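You operate a simulated robot arm through the tools that you are given. There is no shell and no other tool.

Carry out the task below with a simulated robot arm. There is one attempt and no reset: what you move stays moved.

JOB
Line the caddy, tip the strainer's scraps in and shut the lid.
Fine: white liner; put the small strainer back where it stood; no scraps on the top.

It is judged by the outcome, as a careful person would: the job done as asked, and still so three seconds after it is handed in. It fails if anything else is knocked over, pushed out of place, dropped, spilled or broken. Lids that push on must go on centred and level and be pressed home; caps that screw on are set level and turned clockwise until they are tight.

ROBOT AND FRAMES
A 6-joint arm with a two-finger gripper, fixed in place. Base frame: the origin is at the foot of the arm, x ahead of it, y to its left, z up; the work surface is at about z = 91. Lengths are in cm, angles in degrees, forces in N, time in s.
Its first joint turns from -166.0 to 166.0 degrees. Payload 3.43 kg.
Tool frame: the origin (TCP) lies between the finger pads and is the grasp point; the fingertips stand 2 cm ahead of it; z points along the fingers, y is the line along which they close. The gripper opens to 19 cm. The gripper's body begins 24.8 cm behind the TCP.
Orientation is told as [roll, pitch, yaw] about the base's x, y, z axes, in that order, counted from this pose: with the fingers straight down and closing along the base's y, the tool's x points along the base's -x, its y along +y and its z along -z.

CONTROLS
- The arm moves only by the tool servo_tool. Its argument "motion" is a list of rows, each a list of 3 entries, a list of its own where there are three numbers: the shift along the tool's x, y, z in units of 40 mm (1.0 is 40 mm), then the turn, a rotation vector about the tool's x, y, z in units of 6 degrees (1.0 is 6 degrees), then the closure, from 0 (fully open) to 1 (shut). In form: [[[tx, ty, tz], [wx, wy, wz], fingers], ...]. A call has 1 to 20 rows; each row shifts and turns the commanded pose from where the row before left it, along the tool's axes as they then stand. A call with a number of a shift or a turn outside -1 to 1 is refused whole. Rows are played at 5 a second. More than 5 cm and 8.6 degrees between two rows, or a gripper value outside its range, and nothing of the call is played. A pose out of reach is approached as far as the arm can. The call stops where the force on the tool passes 40 N (or 10 N more than at its start, if that is more) or the arm is blocked; 0.2 s more then pass. The fingers move at their own pace (about 15.3 cm/s each) and stop on an object; they squeeze with about 43 N. The grip force told is the motor's: it shows also when the fingers shut on nothing. Time passes only in rows, and 0.2 s behind the last, so rows that do not move let the fingers close. It gives the time, the measured TCP pose, the force on the tool (base axes), the opening and the grip force at its end, in the units of the frame above (readings bear some noise), with the torque about the TCP (base axes, N m) and any sound that the robot's microphone picked up.
- Cameras (640 x 400 px; columns grow to the right, rows downward): "scene" is fixed at [22.06, 49.94, 176.77]; the picture's right is [-0.56, -0.83, 0.00], its down [-0.43, 0.29, -0.85] and it looks along [0.70, -0.48, -0.52] (base axes); focal length 338 px, centre (320, 200). "wrist" rides on the gripper at [7, -0.8, -28.8] in the tool frame; the picture's right is [0.12, 0.99, 0.00], its down [-0.96, 0.12, -0.25] and it looks along [-0.25, 0.03, 0.97] (tool axes); focal length 261 px, centre (320, 200). There is no depth. A picture from a camera that has moved, and an enlarged one, comes with that camera's place and axes in the base frame and with its lens.
- camera(camera): a new picture of that camera. No time passes.
- slide_trunk(by): slides the trunk up (or, below 0, down) by that many cm; the arm rides with it, the base frame stays. It gives what a move gives, with no picture.
- close_up(camera, box): a new picture of the part [left, top, right, bottom] of that camera's present view, enlarged. No time passes.
- job_done(): hands the job in; it is judged then, once.

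Nothing tells you positions but the pictures and the camera data. Unless the task says otherwise, let go and move clear before handing in.

The tools are called after "Emit:" as a command line: name --argument value ..., lists and objects as JSON in quotes. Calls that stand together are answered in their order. servo_tool: Moves the arm, as the interface text tells. Its arguments: {"type":"object","properties":{"motion":{"type":"array","items":{"type":"array"}}},"required":["motion"]} The other tools are called the same way: slide_trunk (by) slides the trunk up or down; camera (camera) takes a picture; close_up (camera, box) takes an enlarged picture of a part of a camera's view; job_done () hands the job in.

At the start:

```text
t: 0.0
position: [59.6, 7.69, 150.36]
tool_rot: [0.1, 0.0, 0.0]
force: [0.5, 0.2, 0.1]
moment: [0.0, 0.0, 0.0]
opening: 18.98
grasp_force: 0.1
trunk travel left (down, up): [-37.5, 6.5]
```

scene: 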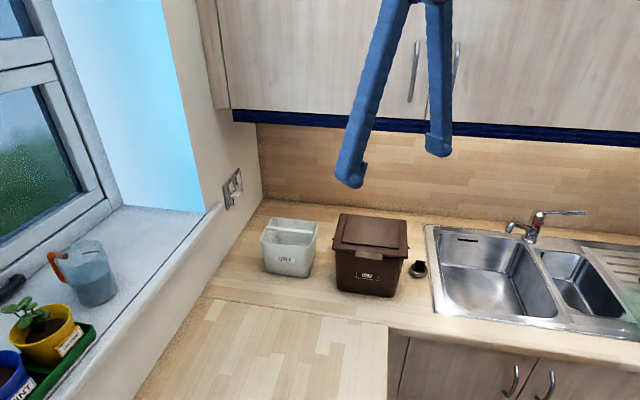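
wrist: 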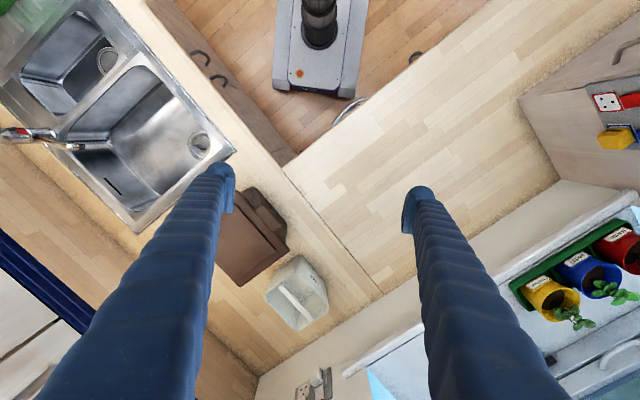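

I see a brown caddy with a lid, a whitish box left of it (perhaps the liner), and a dark small item between the caddy and the sink. I'll take closer looks before moving.

Emit:
close_up --camera "scene" --box '[240, 190, 440, 315]'

Emit:
close_up --camera "scene" --box '[420, 190, 640, 328]'

Emit:
close_up --camera "scene" --box '[0, 225, 200, 400]'

Emit:
close_up --camera "wrist" --box '[200, 170, 360, 350]'

Emit:
close_up --camera "wrist" --box '[0, 0, 240, 240]'

```text
3.20 times, centred on (340, 252) of scene
camera zoom: at [22.06, 49.94, 176.77], right [-0.56, -0.83, 0.0], down [-0.43, 0.29, -0.85], along [0.7, -0.48, -0.52], focal length 1081 px, centre (256, 32)
```

zoom: 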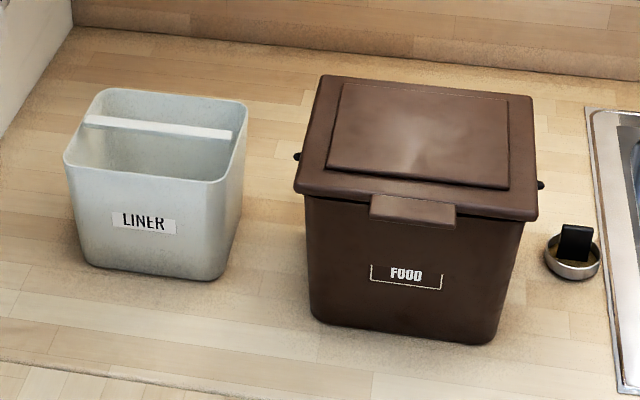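

```text
2.90 times, centred on (530, 259) of scene
camera zoom: at [22.06, 49.94, 176.77], right [-0.56, -0.83, 0.0], down [-0.43, 0.29, -0.85], along [0.7, -0.48, -0.52], focal length 979 px, centre (-289, 29)
```

zoom: 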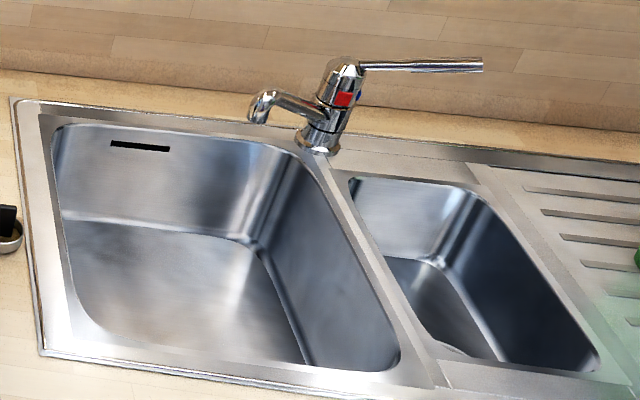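

```text
2.29 times, centred on (100, 312) of scene
camera zoom: at [22.06, 49.94, 176.77], right [-0.56, -0.83, 0.0], down [-0.43, 0.29, -0.85], along [0.7, -0.48, -0.52], focal length 772 px, centre (823, -57)
```

zoom: 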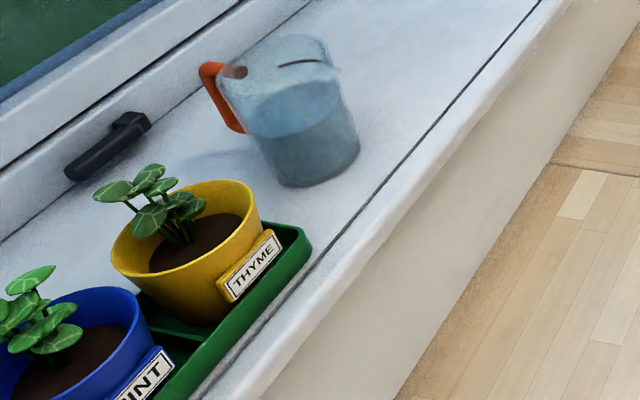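

```text
2.22 times, centred on (280, 260) of wrist
camera zoom: at [52.74, 6.72, 179.01], right [-0.12, 0.99, 0.0], down [0.96, 0.12, 0.25], along [0.25, 0.03, -0.97], focal length 579 px, centre (409, 67)
```

zoom: 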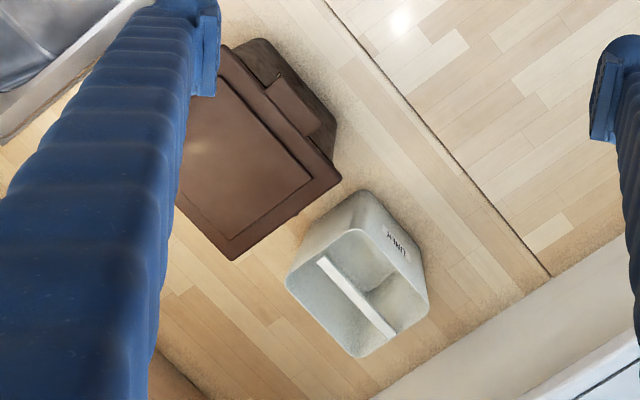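

```text
1.67 times, centred on (120, 120) of wrist
camera zoom: at [52.74, 6.72, 179.01], right [-0.12, 0.99, 0.0], down [0.96, 0.12, 0.25], along [0.25, 0.03, -0.97], focal length 434 px, centre (653, 333)
```

zoom: 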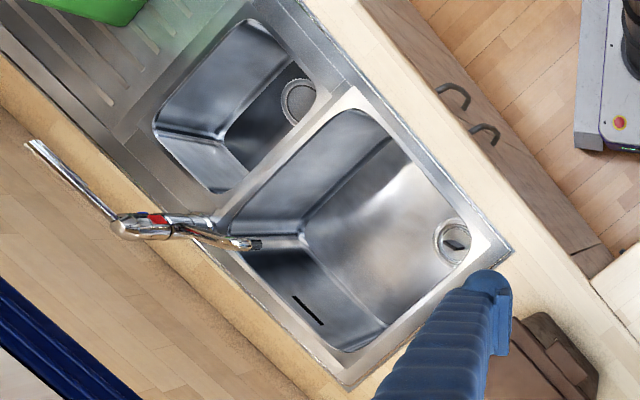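

I take the caddy to be centred near (83, -12) with its lid at about z 112. The liner is near (105, 6) and the small strainer near (76, -30), all turned about 45° to the base. I'll turn the tool to match and look down at the caddy.

Emit:
servo_tool --motion '[[[0, 0, 0], [0, 0, 1], 0], [[0, 0, 0], [0, 0, 1], 0], [[0, 0, 0], [0, 0, 1], 0], [[0, 0, 0], [0, 0, 1], 0], [[0, 0, 0], [0, 0, 1], 0], [[0, 0, 0], [0, 0, 1], 0], [[0, 0, 0], [0, 0, 1], 0], [[0, 0, 0], [0, 0, 0.5], 0], [[-0.86, 0.11, 0], [0, 0, 0], 0], [[-0.86, 0.11, 0], [0, 0, 0], 0], [[-0.86, 0.11, 0], [0, 0, 0], 0], [[-0.86, 0.11, 0], [0, 0, 0], 0], [[-0.86, 0.11, 0], [0, 0, 0], 0], [[-0.86, 0.11, 0], [0, 0, 0], 0]]'

Emit:
camera --camera "wrist"

Emit:
camera --camera "scene"

```text
t: 3.0
position: [76.36, -5.09, 150.27]
tool_rot: [-0.1, 0.1, -45.0]
force: [0.0, 0.2, -1.3]
moment: [0.06, 0.1, -0.02]
opening: 19.01
grasp_force: 0.1
trunk travel left (down, up): [-37.5, 6.5]
```

```text
taken
camera wrist: at [71.0, -0.86, 178.91], right [0.62, 0.79, 0.0], down [0.76, -0.6, 0.25], along [0.19, -0.15, -0.97], focal length 261 px, centre (320, 200)
```

wrist: 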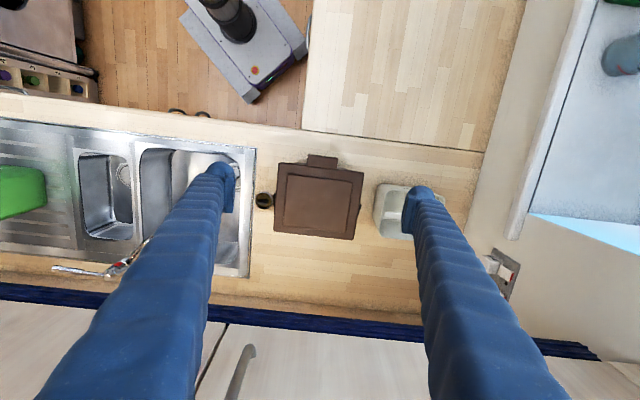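

```text
taken
```

scene: 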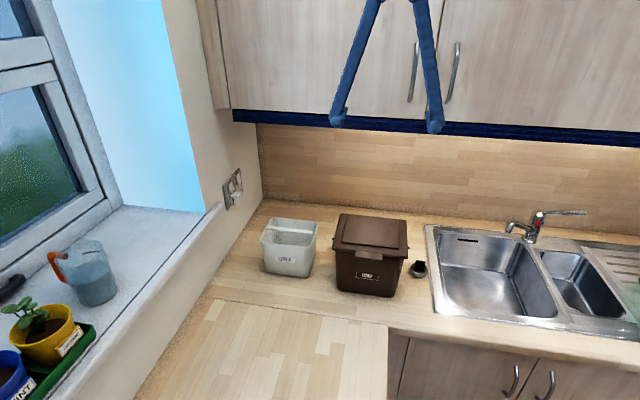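

The tool is over the caddy and matched to its angle. I'll enlarge the caddy, the liner, the strainer and the other areas before going lower.

Emit:
close_up --camera "wrist" --box '[240, 140, 380, 250]'

Emit:
close_up --camera "wrist" --box '[360, 170, 450, 250]'

Emit:
close_up --camera "wrist" --box '[0, 0, 260, 290]'

Emit:
close_up --camera "scene" --box '[390, 245, 450, 290]'

Emit:
close_up --camera "scene" --box '[325, 200, 415, 300]'

```text
3.64 times, centred on (310, 195) of wrist
camera zoom: at [71.0, -0.86, 178.91], right [0.62, 0.79, 0.0], down [0.76, -0.6, 0.25], along [0.19, -0.15, -0.97], focal length 948 px, centre (356, 218)
```

zoom: 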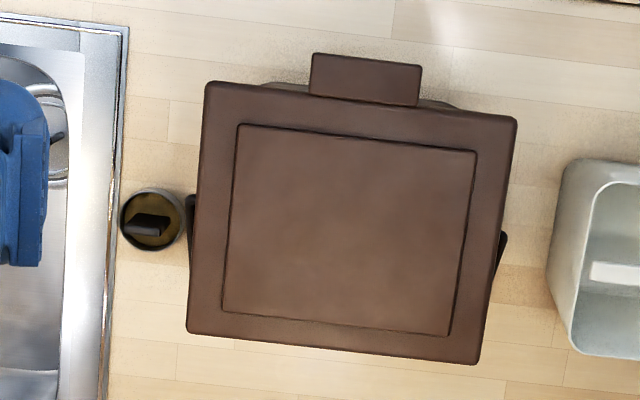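

```text
5.00 times, centred on (405, 210) of wrist
camera zoom: at [71.0, -0.86, 178.91], right [0.62, 0.79, 0.0], down [0.76, -0.6, 0.25], along [0.19, -0.15, -0.97], focal length 1303 px, centre (-105, 150)
```

zoom: 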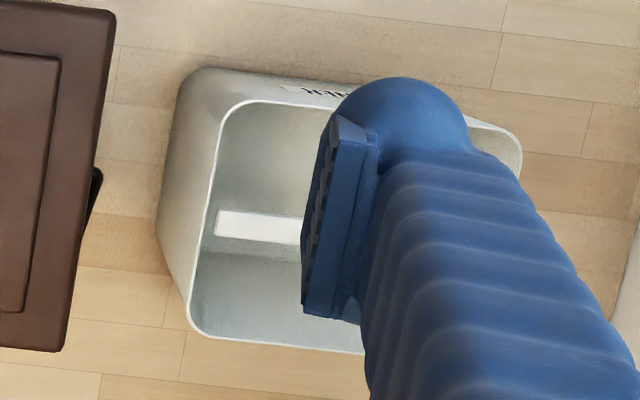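

```text
1.38 times, centred on (130, 145) of wrist
camera zoom: at [71.0, -0.86, 178.91], right [0.62, 0.79, 0.0], down [0.76, -0.6, 0.25], along [0.19, -0.15, -0.97], focal length 360 px, centre (582, 276)
```

zoom: 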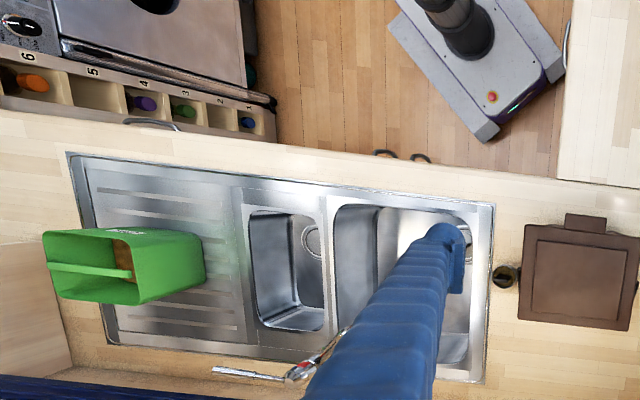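

```text
8.89 times, centred on (420, 268) of scene
camera zoom: at [22.06, 49.94, 176.77], right [-0.56, -0.83, 0.0], down [-0.43, 0.29, -0.85], along [0.7, -0.48, -0.52], focal length 3003 px, centre (-569, -400)
```

zoom: 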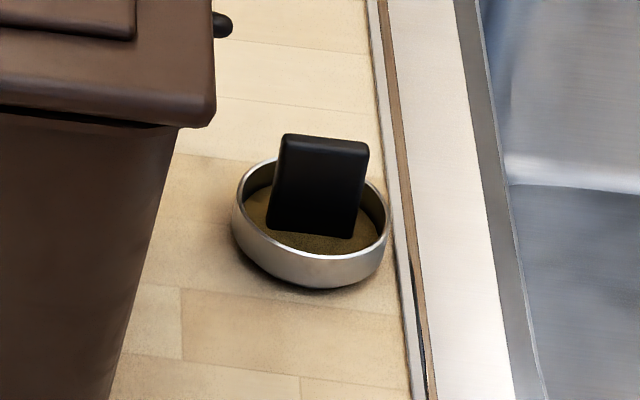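

```text
4.00 times, centred on (370, 250) of scene
camera zoom: at [22.06, 49.94, 176.77], right [-0.56, -0.83, 0.0], down [-0.43, 0.29, -0.85], along [0.7, -0.48, -0.52], focal length 1351 px, centre (120, 0)
```

zoom: 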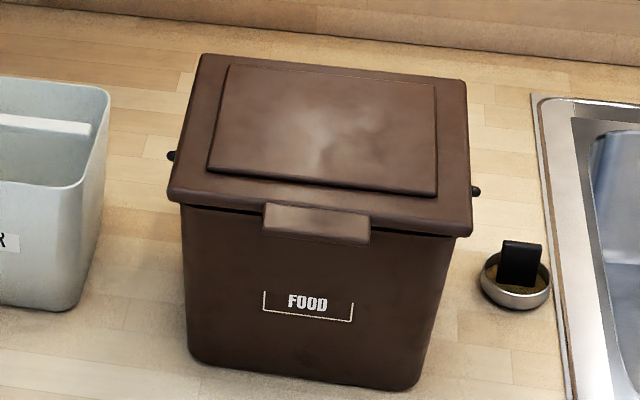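

The white liner on the worktop is the one to use; a green one stands on the drainer. The caddy lid has a tab at the front, and the small strainer stands to the caddy's right. I'll lower the tool in front of the caddy, tilted, to see the tab and hinge from the front.

Emit:
servo_tool --motion '[[[0.8, 0, 0.2], [0, 0, 0], 0], [[0.8, 0, 0.5], [0, 0, 0], 0], [[0.8, 0, 0.5], [0, 0, 0], 0], [[0.8, 0, 0.5], [0, 0, 0], 0], [[0, 0, 0.9], [0, 0, 0], 0], [[0, 0, 0.9], [0, 0, 0], 0], [[0, 0, 0.9], [0, 0, 0], 0], [[0, 0, 0.9], [0, 0, 0], 0], [[0, 0, 0.9], [0, 0, 0], 0], [[0, 0, 0.9], [0, 0, 0], 0], [[0, 0, 0], [0, -1, 0], 0], [[0, 0, 0], [0, -1, 0], 0], [[0, 0, 0], [0, -1, 0], 0], [[0, 0, 0], [0, -1, 0], 0], [[0, 0, 0], [0, -1, 0], 0], [[0, 0, 0], [0, -1, 0], 0], [[0, 0, 0], [0, -1, 0], 0], [[0, 0, 0], [0, -0.5, 0], 0]]'

Emit:
camera --camera "wrist"

Emit:
camera --camera "scene"

```text
t: 6.8
position: [67.15, 3.97, 122.01]
tool_rot: [0.0, -45.1, -44.9]
force: [0.0, -0.5, 1.0]
moment: [-0.03, 0.0, -0.03]
opening: 19.02
grasp_force: 0.1
trunk travel left (down, up): [-37.5, 6.5]
```

```text
taken
camera wrist: at [48.69, 21.24, 137.22], right [0.64, 0.76, -0.08], down [0.44, -0.27, 0.86], along [0.63, -0.59, -0.51], focal length 261 px, centre (320, 200)
```

wrist: 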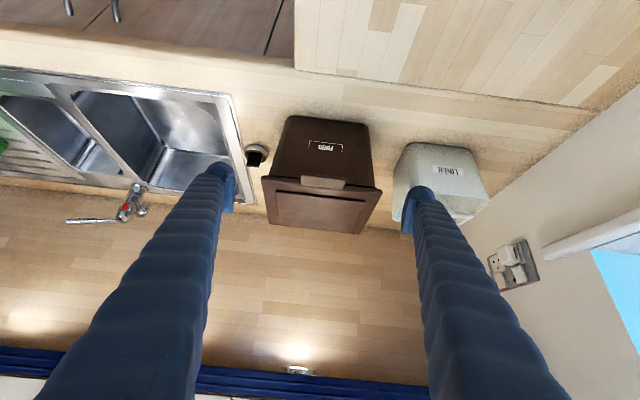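

```text
taken
```

scene: 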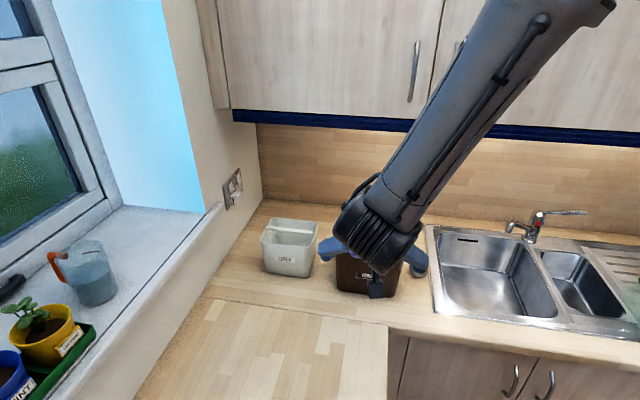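

The view from the front is clear, though upside down. I'll enlarge the caddy and liner.

Emit:
close_up --camera "wrist" --box '[235, 100, 395, 245]'

Emit:
close_up --camera "wrist" --box '[375, 125, 505, 240]'

```text
2.76 times, centred on (315, 172) of wrist
camera zoom: at [48.69, 21.24, 137.22], right [0.64, 0.76, -0.08], down [0.44, -0.27, 0.86], along [0.63, -0.59, -0.51], focal length 719 px, centre (334, 276)
```

zoom: 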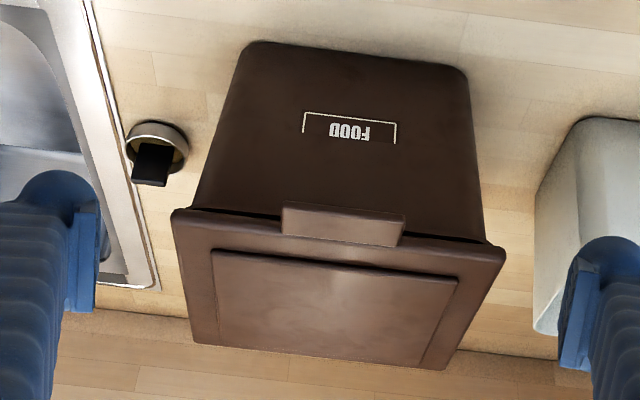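

```text
3.48 times, centred on (440, 182) of wrist
camera zoom: at [48.69, 21.24, 137.22], right [0.64, 0.76, -0.08], down [0.44, -0.27, 0.86], along [0.63, -0.59, -0.51], focal length 907 px, centre (-97, 261)
```

zoom: 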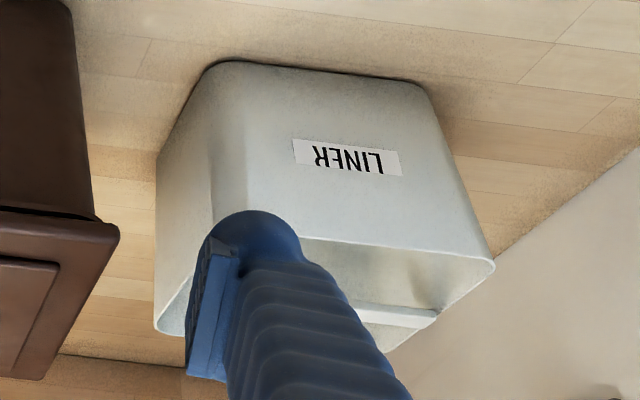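

The lid has a flat tab about 8 cm wide at the front, roughly z 110.5 to 111.7. Before touching it I want to see the hinge and the strainer from the sink side, so I'll back off, straighten up and swing the tool round.

Emit:
servo_tool --motion '[[[0, 0, -0.8], [0, 1, 0], 0], [[0, 0, -0.8], [0, 1, 0], 0], [[0, 0, -0.8], [0, 1, 0], 0], [[0, 0, -0.8], [0, 1, 0], 0], [[0, 0, -0.8], [0, 1, 0], 0], [[0, 0, -0.8], [0, 1, 0], 0], [[0, 0, -0.8], [0, 1, 0], 0], [[0, 0, 0], [0, 0.5, 0], 0]]'

Emit:
servo_tool --motion '[[[0, 0, 0], [0, 0, -1], 0.5], [[0, 0, 0], [0, 0, -1], 0.5], [[0, 0, 0], [0, 0, -1], 0.5], [[0, 0, 0], [0, 0, -1], 0.5], [[0, 0, 0], [0, 0, -1], 0.5], [[0, 0, 0], [0, 0, -1], 0.5], [[0, 0, 0], [0, 0, -1], 0.5], [[0, 0, 0], [0, 0, -1], 0.5], [[0, 0, 0], [0, 0, -1], 0.5], [[0, 0, 0], [0, 0, -1], 0.5], [[0, 0, 0], [0, 0, -1], 0.5], [[0, 0, 0], [0, 0, -1], 0.5], [[0, 0, 0], [0, 0, -1], 0.5], [[0, 0, 0], [0, 0, -1], 0.5], [[0, 0, 0], [0, 0, -1], 0.5]]'

```text
t: 8.6
position: [60.14, 11.07, 141.56]
tool_rot: [0.0, 0.2, -44.9]
force: [0.8, -0.5, 0.1]
moment: [0.05, 0.06, 0.02]
opening: 19.02
grasp_force: 0.1
trunk travel left (down, up): [-37.5, 6.5]
```

```text
t: 11.8
position: [60.02, 11.06, 141.55]
tool_rot: [0.1, 0.0, 45.0]
force: [0.2, 0.1, 0.1]
moment: [-0.02, 0.01, 0.01]
opening: 9.51
grasp_force: 0.1
trunk travel left (down, up): [-37.5, 6.5]
```

Emit:
servo_tool --motion '[[[0.9, 0, 0], [0, 0, 0], 0.5], [[0.9, 0, 0], [0, 0, 0], 0.5], [[0.9, 0, 0], [0, 0, 0], 0.5], [[0.9, -0.5, 0], [0, 0, 0], 0.5], [[0.9, -0.9, 0], [0, 0, 0], 0.5], [[0.9, -0.9, 0], [0, 0, 0], 0.5], [[0.1, -0.9, 0], [0, 0, 0], 0.5], [[0, -0.9, 0], [0, 0, 0], 0.5], [[0, -0.9, 0], [0, 0, 0], 0.5], [[0, -0.9, 0], [0, 0, 0], 0.5], [[0, -0.9, 0], [0, 0, 0], 0.5], [[0, -0.9, 0], [0, 0, 0], 0.5], [[0, -0.9, 0], [0, 0, 0], 0.5], [[0, -0.9, 0], [0, 0, 0], 0.5]]'

Emit:
servo_tool --motion '[[[0, 0, 0.2], [0, -1, 0], 0.5], [[0, 0, 0.2], [0, -1, 0], 0.5], [[0, 0, 0.2], [0, -1, 0], 0.5], [[0, 0, 0], [0, -1, 0], 0.5], [[0, 0, 0], [0, -1, 0], 0.5], [[0, 0, 0], [0, -1, 0], 0.5], [[0, 0, 0], [0, -1, 0], 0.5], [[0, 0, 0], [0, -0.5, 0], 0.5]]'

Emit:
camera --camera "wrist"

Emit:
camera --camera "scene"

```text
refused: row 5 steps farther than a row can; nothing moved
```

```text
t: 13.6
position: [60.23, 11.18, 139.15]
tool_rot: [0.0, -45.0, 45.0]
force: [0.5, 0.4, -0.5]
moment: [0.02, -0.01, 0.02]
opening: 9.51
grasp_force: 0.0
trunk travel left (down, up): [-37.5, 6.5]
```

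```text
taken
camera wrist: at [42.97, -7.45, 154.4], right [-0.76, 0.64, -0.08], down [0.28, 0.44, 0.86], along [0.59, 0.63, -0.51], focal length 261 px, centre (320, 200)
```

wrist: 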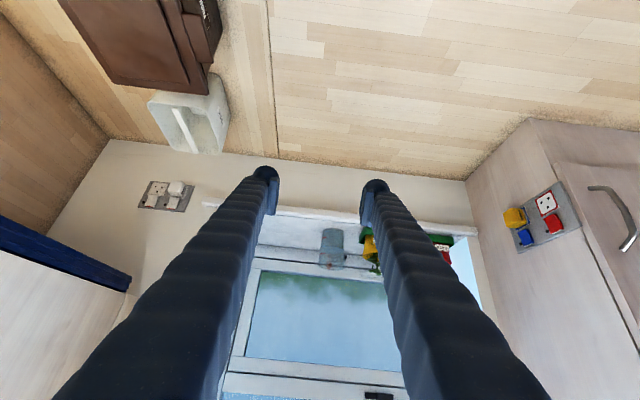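

```text
taken
```

scene: 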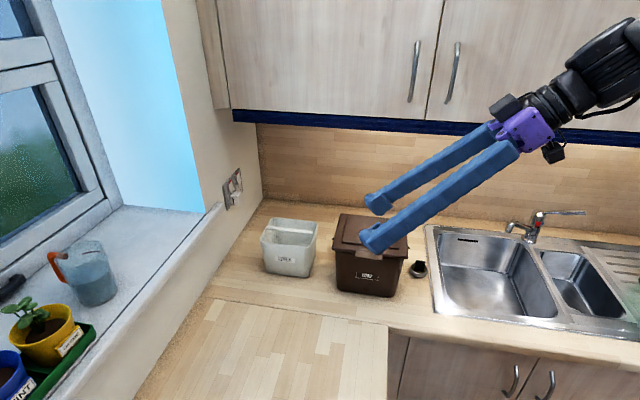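

The sideways shift was refused as too large a step, so only the tilt was made. I'll move over the sink in smaller rows, at the same height.

Emit:
servo_tool --motion '[[[0.6, 0, -0.6], [0, 0, 0], 0.5], [[0.6, 0, -0.6], [0, 0, 0], 0.5], [[0.6, 0, -0.6], [0, 0, 0], 0.5], [[0.6, 0, -0.6], [0, 0, 0], 0.5], [[0.6, 0, -0.6], [0, 0, 0], 0.5], [[0.6, 0, -0.6], [0, 0, 0], 0.5], [[0.3, 0, -0.3], [0, 0, 0], 0.5], [[0, -0.9, 0], [0, 0, 0], 0.5], [[0, -0.9, 0], [0, 0, 0], 0.5], [[0, -0.9, 0], [0, 0, 0], 0.5], [[0, -0.9, 0], [0, 0, 0], 0.5], [[0, -0.9, 0], [0, 0, 0], 0.5], [[0, -0.9, 0], [0, 0, 0], 0.5], [[0, -0.9, 0], [0, 0, 0], 0.5], [[0, -0.9, 0], [0, 0, 0], 0.5], [[0, -0.9, 0], [0, 0, 0], 0.5], [[0, -0.9, 0], [0, 0, 0], 0.5], [[0, -0.9, 0], [0, 0, 0], 0.5]]'

Emit:
camera --camera "wrist"

Emit:
camera --camera "scene"

```text
t: 17.4
position: [71.87, -31.94, 139.16]
tool_rot: [0.4, -44.9, 45.2]
force: [-31.1, 20.6, -5.0]
moment: [-0.12, -0.24, -0.27]
opening: 7.55
grasp_force: 0.1
trunk travel left (down, up): [-37.5, 6.5]
```

```text
taken
camera wrist: at [54.88, -50.62, 154.44], right [-0.77, 0.64, -0.08], down [0.28, 0.44, 0.86], along [0.58, 0.63, -0.51], focal length 261 px, centre (320, 200)
```

wrist: 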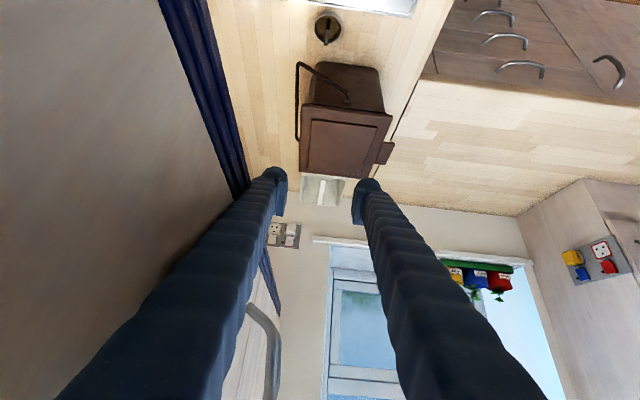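

```text
taken
```

scene: 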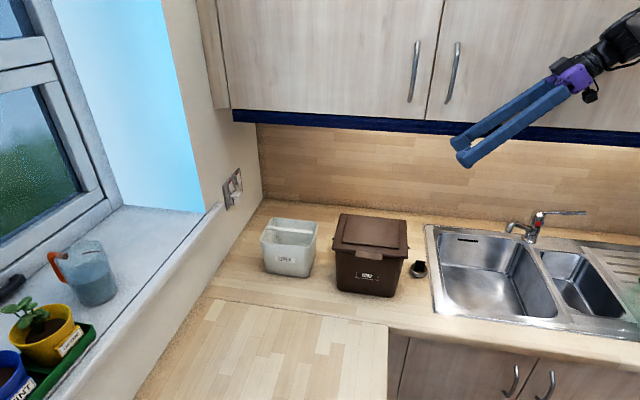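

The left finger has touched the wall cupboard (front near n≈79 along my depth axis, underside about z 140), so I'll back away at once and then look closely.

Emit:
servo_tool --motion '[[[0, 0.5, 0], [0, 0, 0], 0.5], [[0, 0.75, 0], [0, 0, 0], 0.5], [[0, 0.5, 0], [0, 0, 0], 0.5]]'

Emit:
close_up --camera "wrist" --box '[260, 0, 420, 220]'

Emit:
camera --camera "wrist"

Emit:
close_up --camera "scene" --box '[420, 20, 640, 200]'

```text
t: 18.2
position: [67.69, -27.38, 139.18]
tool_rot: [-0.1, -45.0, 45.0]
force: [0.2, 0.3, 0.6]
moment: [-0.01, 0.0, -0.06]
opening: 9.5
grasp_force: 0.0
trunk travel left (down, up): [-37.5, 6.5]
```

```text
1.82 times, centred on (340, 110) of wrist
camera zoom: at [50.42, -46.02, 154.51], right [-0.76, 0.64, -0.09], down [0.28, 0.44, 0.85], along [0.59, 0.63, -0.51], focal length 474 px, centre (284, 364)
```

zoom: 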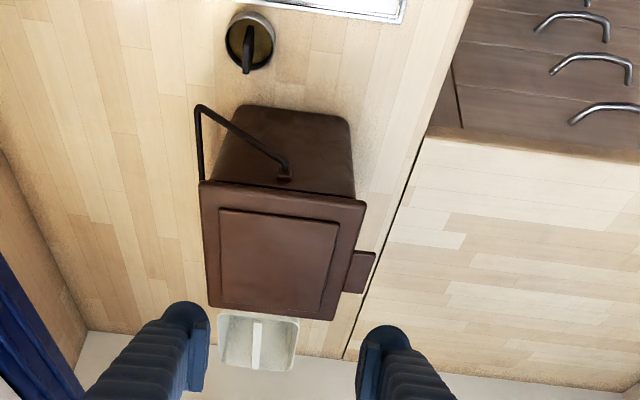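

```text
taken
camera wrist: at [50.42, -46.02, 154.51], right [-0.76, 0.64, -0.09], down [0.28, 0.44, 0.85], along [0.59, 0.63, -0.51], focal length 261 px, centre (320, 200)
```

wrist: 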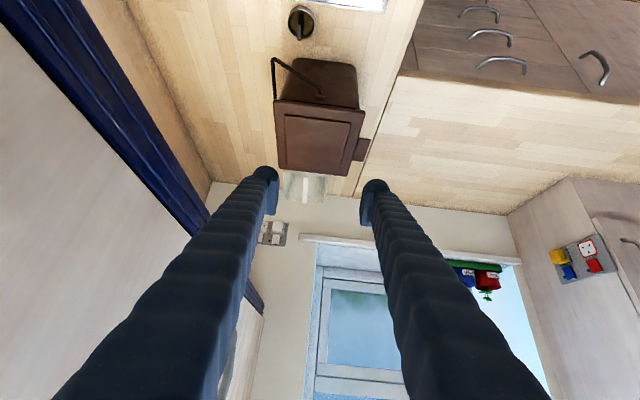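

```text
2.22 times, centred on (530, 110) of scene
camera zoom: at [22.06, 49.94, 176.77], right [-0.56, -0.83, 0.0], down [-0.43, 0.29, -0.85], along [0.7, -0.48, -0.52], focal length 751 px, centre (-147, 400)
```

zoom: 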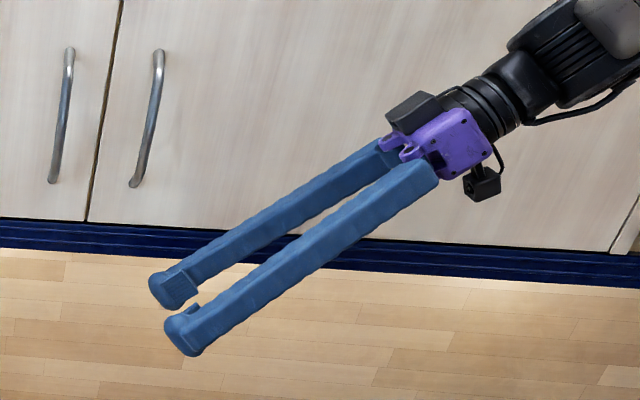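

I've backed clear and force is zero. The caddy's carry handle hangs folded behind it, so the lid should hinge at the back. I'll straighten up, return to the front of the caddy and turn the tool to face it with the fingers shut.

Emit:
servo_tool --motion '[[[0, 0.9, 0], [0, 0.9, 0], 0.5], [[0, 0.9, 0], [0, 0.9, 0], 0.5], [[0, 0.9, 0], [0, 0.9, 0], 0.5], [[0, 0.9, 0], [0, 0.9, 0], 0.5], [[0, 0.9, 0], [0, 0.9, 0], 0.5], [[0, 0.9, 0], [0, 0.9, 0], 0.5], [[0, 0.9, 0], [0, 0.9, 0], 0.5], [[0, 0.3, 0], [0, 0.9, 0], 0.5], [[0, 0, 0], [0, 0.3, 0], 0.5]]'

Emit:
servo_tool --motion '[[[0, 0, 0], [0, 0, 1], 1], [[0, 0, 0], [0, 0, 1], 1], [[0, 0, 0], [0, 0, 1], 1], [[0, 0, 0], [0, 0, 1], 1], [[0, 0, 0], [0, 0, 1], 1], [[0, 0, 0], [0, 0, 1], 1], [[0, 0, 0], [0, 0, 1], 1], [[0, 0, 0], [0, 0, 1], 1], [[0, 0, 0], [0, 0, 1], 1], [[0, 0, 0], [0, 0, 1], 1], [[0, 0, 0], [0, 0, 1], 1], [[0, 0, 0], [0, 0, 1], 1], [[0, 0, 0], [0, 0, 1], 1], [[0, 0, 0], [0, 0, 1], 1], [[0, 0, 0], [0, 0, 1], 1]]'

```text
t: 20.2
position: [48.93, -8.84, 139.07]
tool_rot: [-0.2, 0.1, 45.0]
force: [-0.2, -0.7, 0.1]
moment: [0.0, 0.0, 0.03]
opening: 9.47
grasp_force: 0.1
trunk travel left (down, up): [-37.5, 6.5]
```

```text
t: 23.4
position: [49.06, -8.87, 139.09]
tool_rot: [0.0, 0.0, -45.0]
force: [-0.3, 1.0, -0.2]
moment: [0.03, 0.01, -0.03]
opening: 0.0
grasp_force: 35.0
trunk travel left (down, up): [-37.5, 6.5]
```

Emit:
servo_tool --motion '[[[0, 0.8, 0.9], [0, 0, 0], 1], [[0, 0.8, 0.9], [0, 0, 0], 1], [[0, 0.8, 0.9], [0, 0, 0], 1], [[0, 0.8, 0.9], [0, 0, 0], 1], [[0, 0.8, 0.9], [0, 0, 0], 1], [[0, 0.8, 0.9], [0, 0, 0], 1], [[0, 0.8, 0.9], [0, 0, 0], 1], [[0, 0, 0.72], [0, 0, 0], 1], [[0, 0, 0.72], [0, 0, 0], 1]]'

Emit:
servo_tool --motion '[[[0, 0, 0], [0, -1, 0], 1], [[0, 0, 0], [0, -1, 0], 1], [[0, 0, 0], [0, -1, 0], 1], [[0, 0, 0], [0, -1, 0], 1], [[0, 0, 0], [0, -1, 0], 1], [[0, 0, 0], [0, -1, 0], 1], [[0, 0, 0], [0, -1, 0], 1], [[0, 0, 0], [0, -1, 0], 1], [[0, 0, 0], [0, -1, 0], 1], [[0, 0, 0], [0, -1, 0], 1], [[0, 0, 0], [0, -1, 0], 1], [[0, 0, 0], [0, -0.67, 0], 1]]'

Emit:
camera --camera "wrist"

Emit:
camera --camera "scene"

```text
t: 25.4
position: [64.91, 7.1, 108.08]
tool_rot: [-0.2, 0.1, -45.0]
force: [0.1, 0.2, 0.0]
moment: [0.04, 0.08, 0.03]
opening: 0.0
grasp_force: 34.5
trunk travel left (down, up): [-37.5, 6.5]
```

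```text
t: 28.0
position: [70.67, 12.34, 114.0]
tool_rot: [-2.8, -69.5, -43.1]
force: [0.0, 0.2, -0.6]
moment: [-0.03, -0.02, -0.06]
opening: 0.0
grasp_force: 34.6
out of reach, approached as far as the arm can: row 8, 9, 10, 11, 12
trunk travel left (down, up): [-37.5, 6.5]
```

```text
taken
camera wrist: at [49.66, 32.69, 117.31], right [0.68, 0.72, -0.13], down [0.17, 0.02, 0.99], along [0.72, -0.69, -0.11], focal length 261 px, centre (320, 200)
```

wrist: 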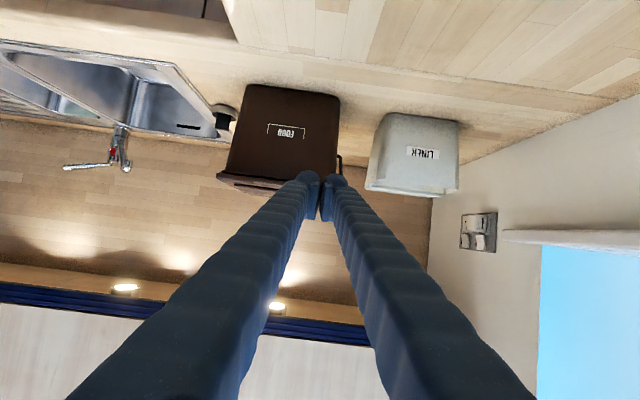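

```text
taken
```

scene: 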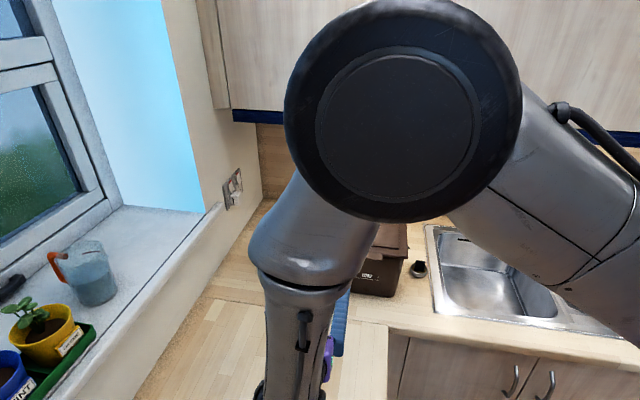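

The near-horizontal tilt is out of reach this close to the base. I'll ease back to a 45° tilt and try again nearer the lid, where the arm has more room.

Emit:
servo_tool --motion '[[[0, 0, 0], [0, 1, 0], 1], [[0, 0, 0], [0, 1, 0], 1], [[0, 0, 0], [0, 1, 0], 1], [[0, 0, 0], [0, 1, 0], 1]]'

```text
t: 29.0
position: [70.78, 12.17, 114.04]
tool_rot: [0.0, -46.0, -44.9]
force: [0.7, -0.8, 0.0]
moment: [0.07, -0.02, 0.08]
opening: 0.0
grasp_force: 34.4
trunk travel left (down, up): [-37.5, 6.5]
```

Emit:
servo_tool --motion '[[[-0.12, -0.49, 0.75], [0, 0, 0], 1], [[-0.12, -0.49, 0.75], [0, 0, 0], 1], [[-0.12, -0.49, 0.75], [0, 0, 0], 1], [[-0.12, -0.49, 0.75], [0, 0, 0], 1]]'

Emit:
servo_tool --motion '[[[0, 0, 0], [0, -1, 0], 1], [[0, 0, 0], [0, -1, 0], 1], [[0, 0, 0], [0, -1, 0], 1], [[0, 0, 0], [0, -1, 0], 1]]'

Emit:
camera --camera "wrist"

Emit:
camera --camera "scene"

```text
t: 30.0
position: [72.36, -0.44, 106.95]
tool_rot: [-0.1, -45.9, -44.9]
force: [0.3, -0.5, -0.6]
moment: [0.07, 0.02, 0.04]
opening: 0.0
grasp_force: 34.6
trunk travel left (down, up): [-37.5, 6.5]
```

```text
t: 31.0
position: [78.74, 3.67, 112.06]
tool_rot: [-3.7, -69.5, -42.2]
force: [0.9, 0.2, -0.2]
moment: [-0.03, 0.01, -0.04]
opening: 0.0
grasp_force: 34.4
out of reach, approached as far as the arm can: row 1, 2, 3, 4
trunk travel left (down, up): [-37.5, 6.5]
```

```text
taken
camera wrist: at [57.66, 24.08, 115.46], right [0.68, 0.72, -0.13], down [0.17, 0.02, 0.98], along [0.71, -0.69, -0.11], focal length 261 px, centre (320, 200)
```

wrist: 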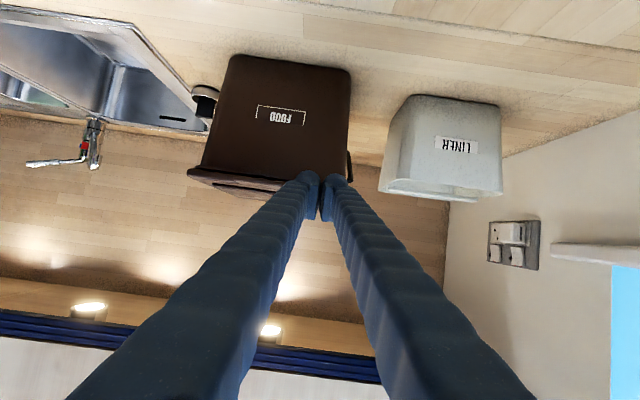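

```text
taken
```

scene: 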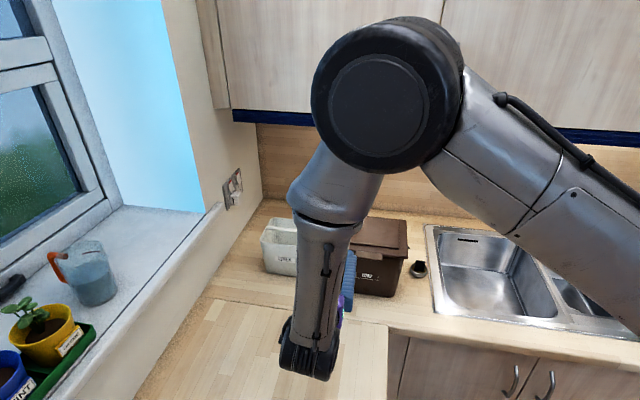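

The near-horizontal pose is limited by the arm's shape rather than distance. Lowering the trunk should let the forearm lie flatter, so I'll back away from the caddy, raise the tool and then slide the trunk down.

Emit:
servo_tool --motion '[[[0, 0, -0.9], [0, 0, 0], 1], [[0, 0, -0.9], [0, 1, 0], 1], [[0, 0, -0.9], [0, 1, 0], 1], [[0, 0, 0], [0, 1, 0], 1], [[0, 0, 0], [0, 1, 0], 1], [[0, 0, -1], [0, 0, 0], 1], [[-0.6, 0, -0.8], [0, 0, 0], 1], [[-0.7, 0, -0.7], [0, 0, 0], 1], [[-0.7, 0, -0.7], [0, 0, 0], 1], [[-0.7, 0, -0.7], [0, 0, 0], 1], [[-0.7, 0, -0.7], [0, 0, 0], 1], [[-0.7, 0, -0.7], [0, 0, 0], 1], [[-0.7, 0, -0.7], [0, 0, 0], 1], [[-0.7, 0, -0.7], [0, 0, 0], 1]]'

```text
t: 34.0
position: [69.39, 13.79, 151.11]
tool_rot: [-0.1, -46.0, -44.9]
force: [0.3, 0.3, -0.3]
moment: [0.03, 0.0, 0.04]
opening: 0.0
grasp_force: 34.4
out of reach, approached as far as the arm can: row 1
trunk travel left (down, up): [-37.5, 6.5]
```

Emit:
slide_trunk --by -30

Emit:
camera --camera "scene"

Emit:
camera --camera "wrist"

```text
t: 37.0
position: [69.41, 13.79, 121.07]
tool_rot: [0.0, -46.0, -44.9]
force: [-0.5, 0.3, -0.3]
moment: [0.0, -0.01, -0.04]
opening: 0.01
grasp_force: 34.5
trunk travel left (down, up): [-7.5, 36.5]
```

```text
taken
```

scene: 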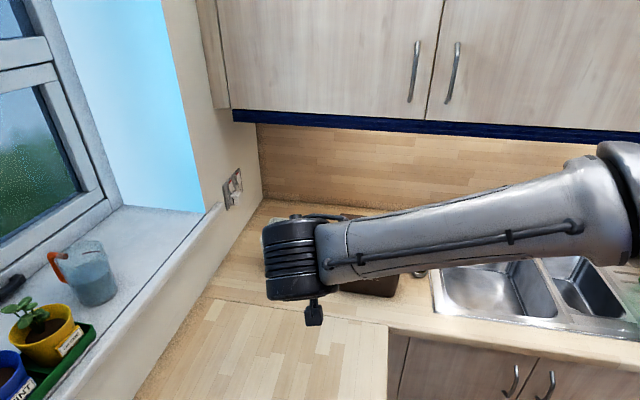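

```text
taken
camera wrist: at [50.79, 31.26, 135.94], right [0.64, 0.76, -0.09], down [0.43, -0.26, 0.86], along [0.63, -0.59, -0.5], focal length 261 px, centre (320, 200)
```

wrist: 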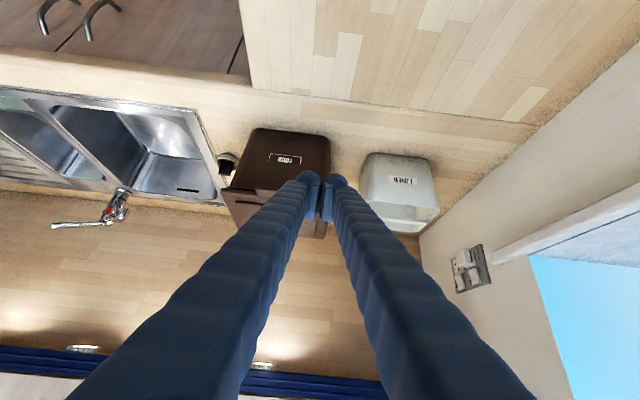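

The forearm now lies flatter. I'll try the steeper tilt here, well clear of everything.

Emit:
servo_tool --motion '[[[0, 0, 0], [0, -1, 0], 1], [[0, 0, 0], [0, -1, 0], 1], [[0, 0, 0], [0, -1, 0], 1], [[0, 0, 0], [0, -1, 0], 1], [[0, 0, 0], [0, -0.83, 0], 1]]'

```text
t: 38.2
position: [69.44, 13.86, 121.04]
tool_rot: [-0.1, -75.1, -44.9]
force: [0.5, 0.0, 0.2]
moment: [-0.03, 0.0, 0.03]
opening: 0.0
grasp_force: 34.7
trunk travel left (down, up): [-7.5, 36.5]
```

Tilt −75° works now. I'll move in front of the tab, just below its height.

Emit:
servo_tool --motion '[[[0.5, -0.4, 0.69], [0, 0, 0], 1], [[0.5, -0.4, 0.69], [0, 0, 0], 1], [[0.5, -0.4, 0.69], [0, 0, 0], 1], [[0.5, -0.4, 0.69], [0, 0, 0], 1], [[0.5, -0.4, 0.68], [0, 0, 0], 1]]'

Emit:
camera --camera "wrist"

Emit:
camera --camera "scene"

Emit:
close_up --camera "wrist" --box '[220, 80, 400, 240]'

```text
t: 39.4
position: [71.34, 0.54, 107.84]
tool_rot: [-0.1, -75.0, -44.9]
force: [0.9, 0.3, -1.4]
moment: [0.01, -0.02, 0.01]
opening: 0.0
grasp_force: 34.6
trunk travel left (down, up): [-7.5, 36.5]
```

```text
taken
camera wrist: at [49.87, 20.77, 108.44], right [0.68, 0.72, -0.12], down [0.09, 0.07, 0.99], along [0.73, -0.69, -0.01], focal length 261 px, centre (320, 200)
```

wrist: 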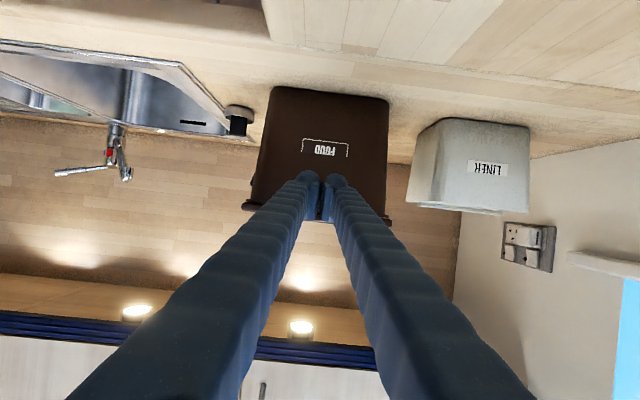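

```text
taken
```

scene: 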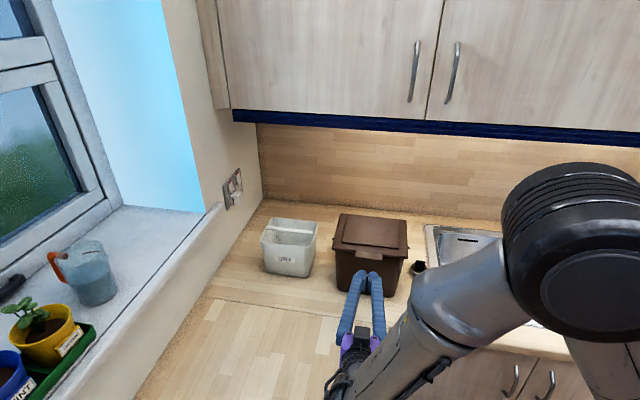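

```text
2.50 times, centred on (310, 160) of wrist
camera zoom: at [49.87, 20.77, 108.44], right [0.68, 0.72, -0.12], down [0.09, 0.07, 0.99], along [0.73, -0.69, -0.01], focal length 652 px, centre (345, 300)
```

zoom: 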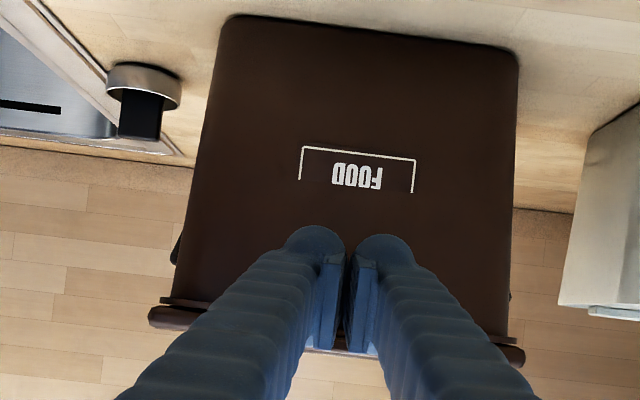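

The fingertips are centred on the tab, about 6 cm short of it and below its underside. I'll slide them in under the tab.

Emit:
servo_tool --motion '[[[-0.117, 0, 0.435], [0, 0, 0], 1], [[-0.117, 0, 0.435], [0, 0, 0], 1], [[-0.117, 0, 0.435], [0, 0, 0], 1]]'

Emit:
close_up --camera "scene" --box '[320, 200, 420, 320]'

Emit:
close_up --camera "wrist" --box '[220, 80, 420, 260]'

```text
t: 40.2
position: [75.15, -3.25, 107.86]
tool_rot: [-0.2, -75.0, -44.9]
force: [0.2, 1.0, -0.4]
moment: [0.0, 0.01, -0.01]
opening: 0.0
grasp_force: 34.0
trunk travel left (down, up): [-7.5, 36.5]
```

```text
3.33 times, centred on (370, 260) of scene
camera zoom: at [22.06, 49.94, 176.77], right [-0.56, -0.83, 0.0], down [-0.43, 0.29, -0.85], along [0.7, -0.48, -0.52], focal length 1126 px, centre (153, 0)
```

zoom: 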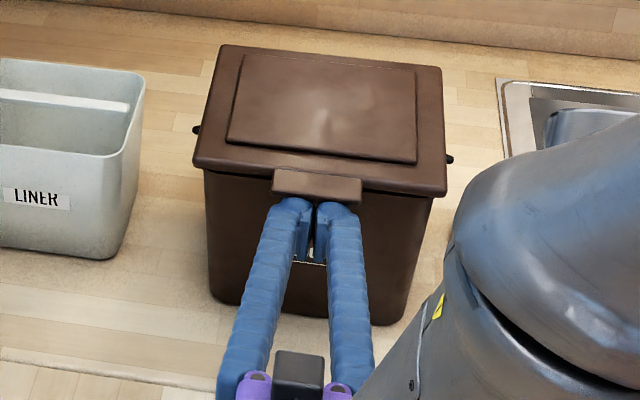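

```text
2.22 times, centred on (320, 170) of wrist
camera zoom: at [53.72, 17.08, 108.44], right [0.68, 0.72, -0.12], down [0.09, 0.08, 0.99], along [0.73, -0.69, -0.01], focal length 579 px, centre (320, 267)
```

zoom: 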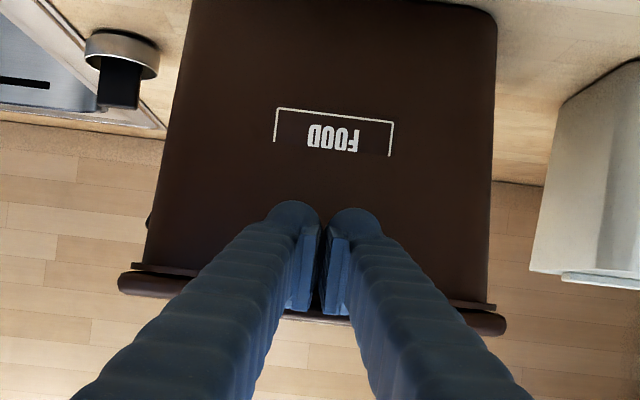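

The fingertips sit just under the tab. I'll lift slowly and watch the force.

Emit:
servo_tool --motion '[[[-0.12, 0, -0.03], [0, 0, 0], 1], [[-0.12, 0, -0.03], [0, 0, 0], 1], [[-0.12, 0, -0.03], [0, 0, 0], 1], [[-0.12, 0, -0.03], [0, 0, 0], 1]]'

Emit:
close_up --camera "scene" --box '[320, 200, 420, 320]'

```text
t: 41.2
position: [75.16, -3.22, 109.94]
tool_rot: [-0.2, -75.0, -44.9]
force: [0.0, -0.4, 0.6]
moment: [0.02, 0.0, 0.0]
opening: 0.0
grasp_force: 34.3
trunk travel left (down, up): [-7.5, 36.5]
```

```text
3.33 times, centred on (370, 260) of scene
camera zoom: at [22.06, 49.94, 176.77], right [-0.56, -0.83, 0.0], down [-0.43, 0.29, -0.85], along [0.7, -0.48, -0.52], focal length 1126 px, centre (153, 0)
```

zoom: 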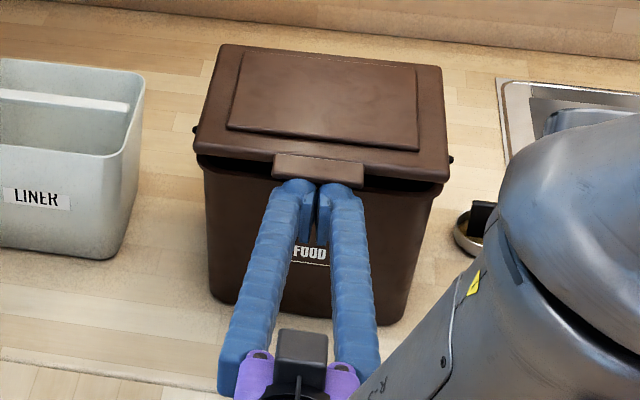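

The lid lifts and is hinged at the back, with almost no force. I'll carry on swinging it up along the hinge arc, turning the tool with it.

Emit:
servo_tool --motion '[[[-0.52, 0, -0.14], [0, 1, 0], 1], [[-0.52, 0, -0.14], [0, 1, 0], 1], [[-0.52, 0, -0.14], [0, 1, 0], 1], [[-0.52, 0, -0.14], [0, 1, 0], 1]]'

Emit:
camera --camera "scene"

```text
t: 42.2
position: [76.12, -4.07, 118.16]
tool_rot: [-0.1, -50.8, -44.8]
force: [-1.5, 0.5, 0.2]
moment: [-0.02, -0.02, -0.05]
opening: 0.0
grasp_force: 34.1
trunk travel left (down, up): [-7.5, 36.5]
```

```text
taken
```

scene: 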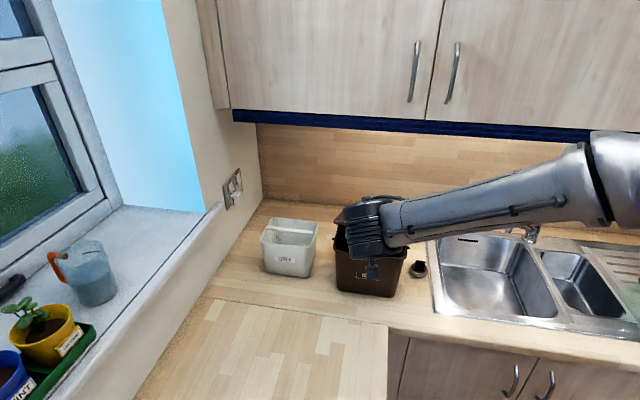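

Emit:
servo_tool --motion '[[[-0.52, 0, -0.14], [0, 1, 0], 1], [[-0.52, 0, -0.14], [0, 1, 0], 1], [[-0.52, 0, -0.14], [0, 1, 0], 1], [[-0.52, 0, -0.14], [0, 0.5, 0], 1]]'

Emit:
camera --camera "scene"

Emit:
camera --camera "wrist"

```text
t: 43.2
position: [79.55, -7.36, 125.43]
tool_rot: [0.1, -29.9, -44.9]
force: [0.9, 0.0, -0.3]
moment: [0.0, 0.01, -0.01]
opening: 0.0
grasp_force: 34.1
trunk travel left (down, up): [-7.5, 36.5]
```

```text
taken
```

scene: 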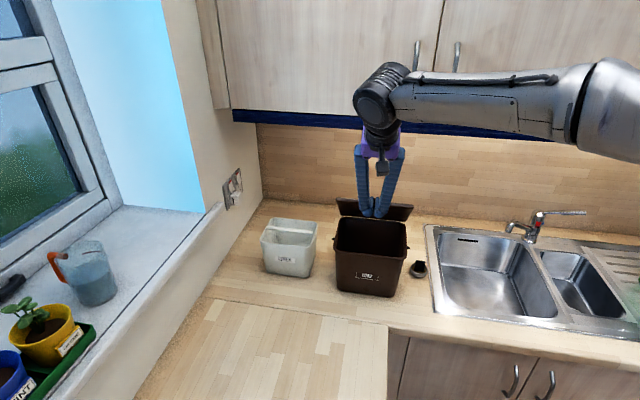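

```text
taken
camera wrist: at [64.49, 6.38, 146.79], right [0.63, 0.78, -0.06], down [0.58, -0.42, 0.69], along [0.51, -0.47, -0.72], focal length 261 px, centre (320, 200)
```

wrist: 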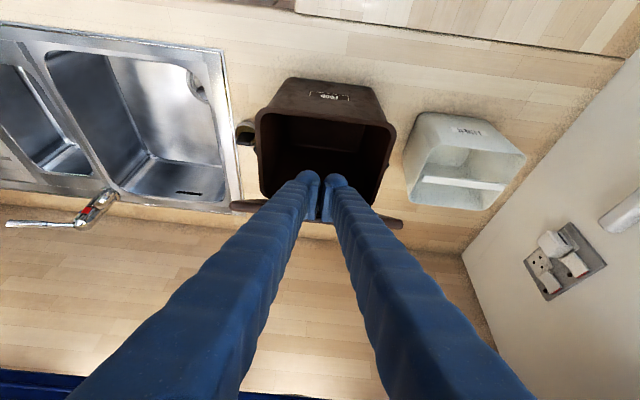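

The caddy is open and the lid seems to have gone over to the back. I'll zoom in to see how it rests.

Emit:
close_up --camera "scene" --box '[315, 180, 435, 310]'

Emit:
close_up --camera "wrist" --box '[220, 60, 420, 250]'

```text
3.08 times, centred on (375, 245) of scene
camera zoom: at [22.06, 49.94, 176.77], right [-0.56, -0.83, 0.0], down [-0.43, 0.29, -0.85], along [0.7, -0.48, -0.52], focal length 1039 px, centre (151, 62)
```

zoom: 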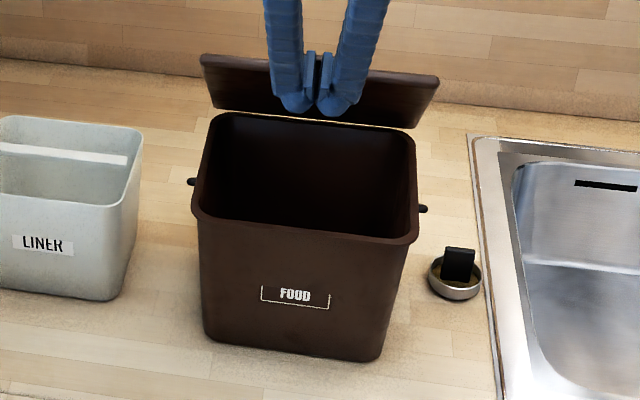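

```text
2.11 times, centred on (320, 155) of wrist
camera zoom: at [64.49, 6.38, 146.79], right [0.63, 0.78, -0.06], down [0.58, -0.42, 0.69], along [0.51, -0.47, -0.72], focal length 549 px, centre (320, 295)
```

zoom: 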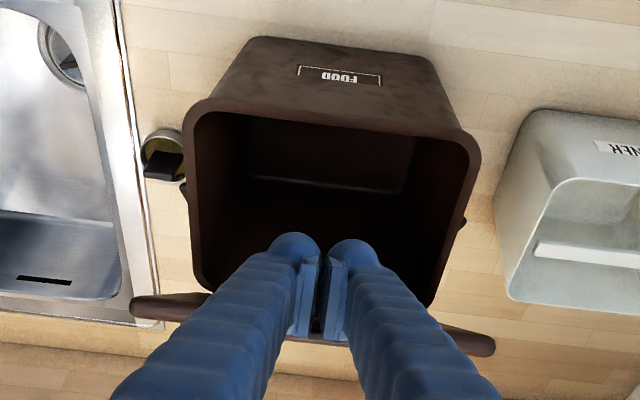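

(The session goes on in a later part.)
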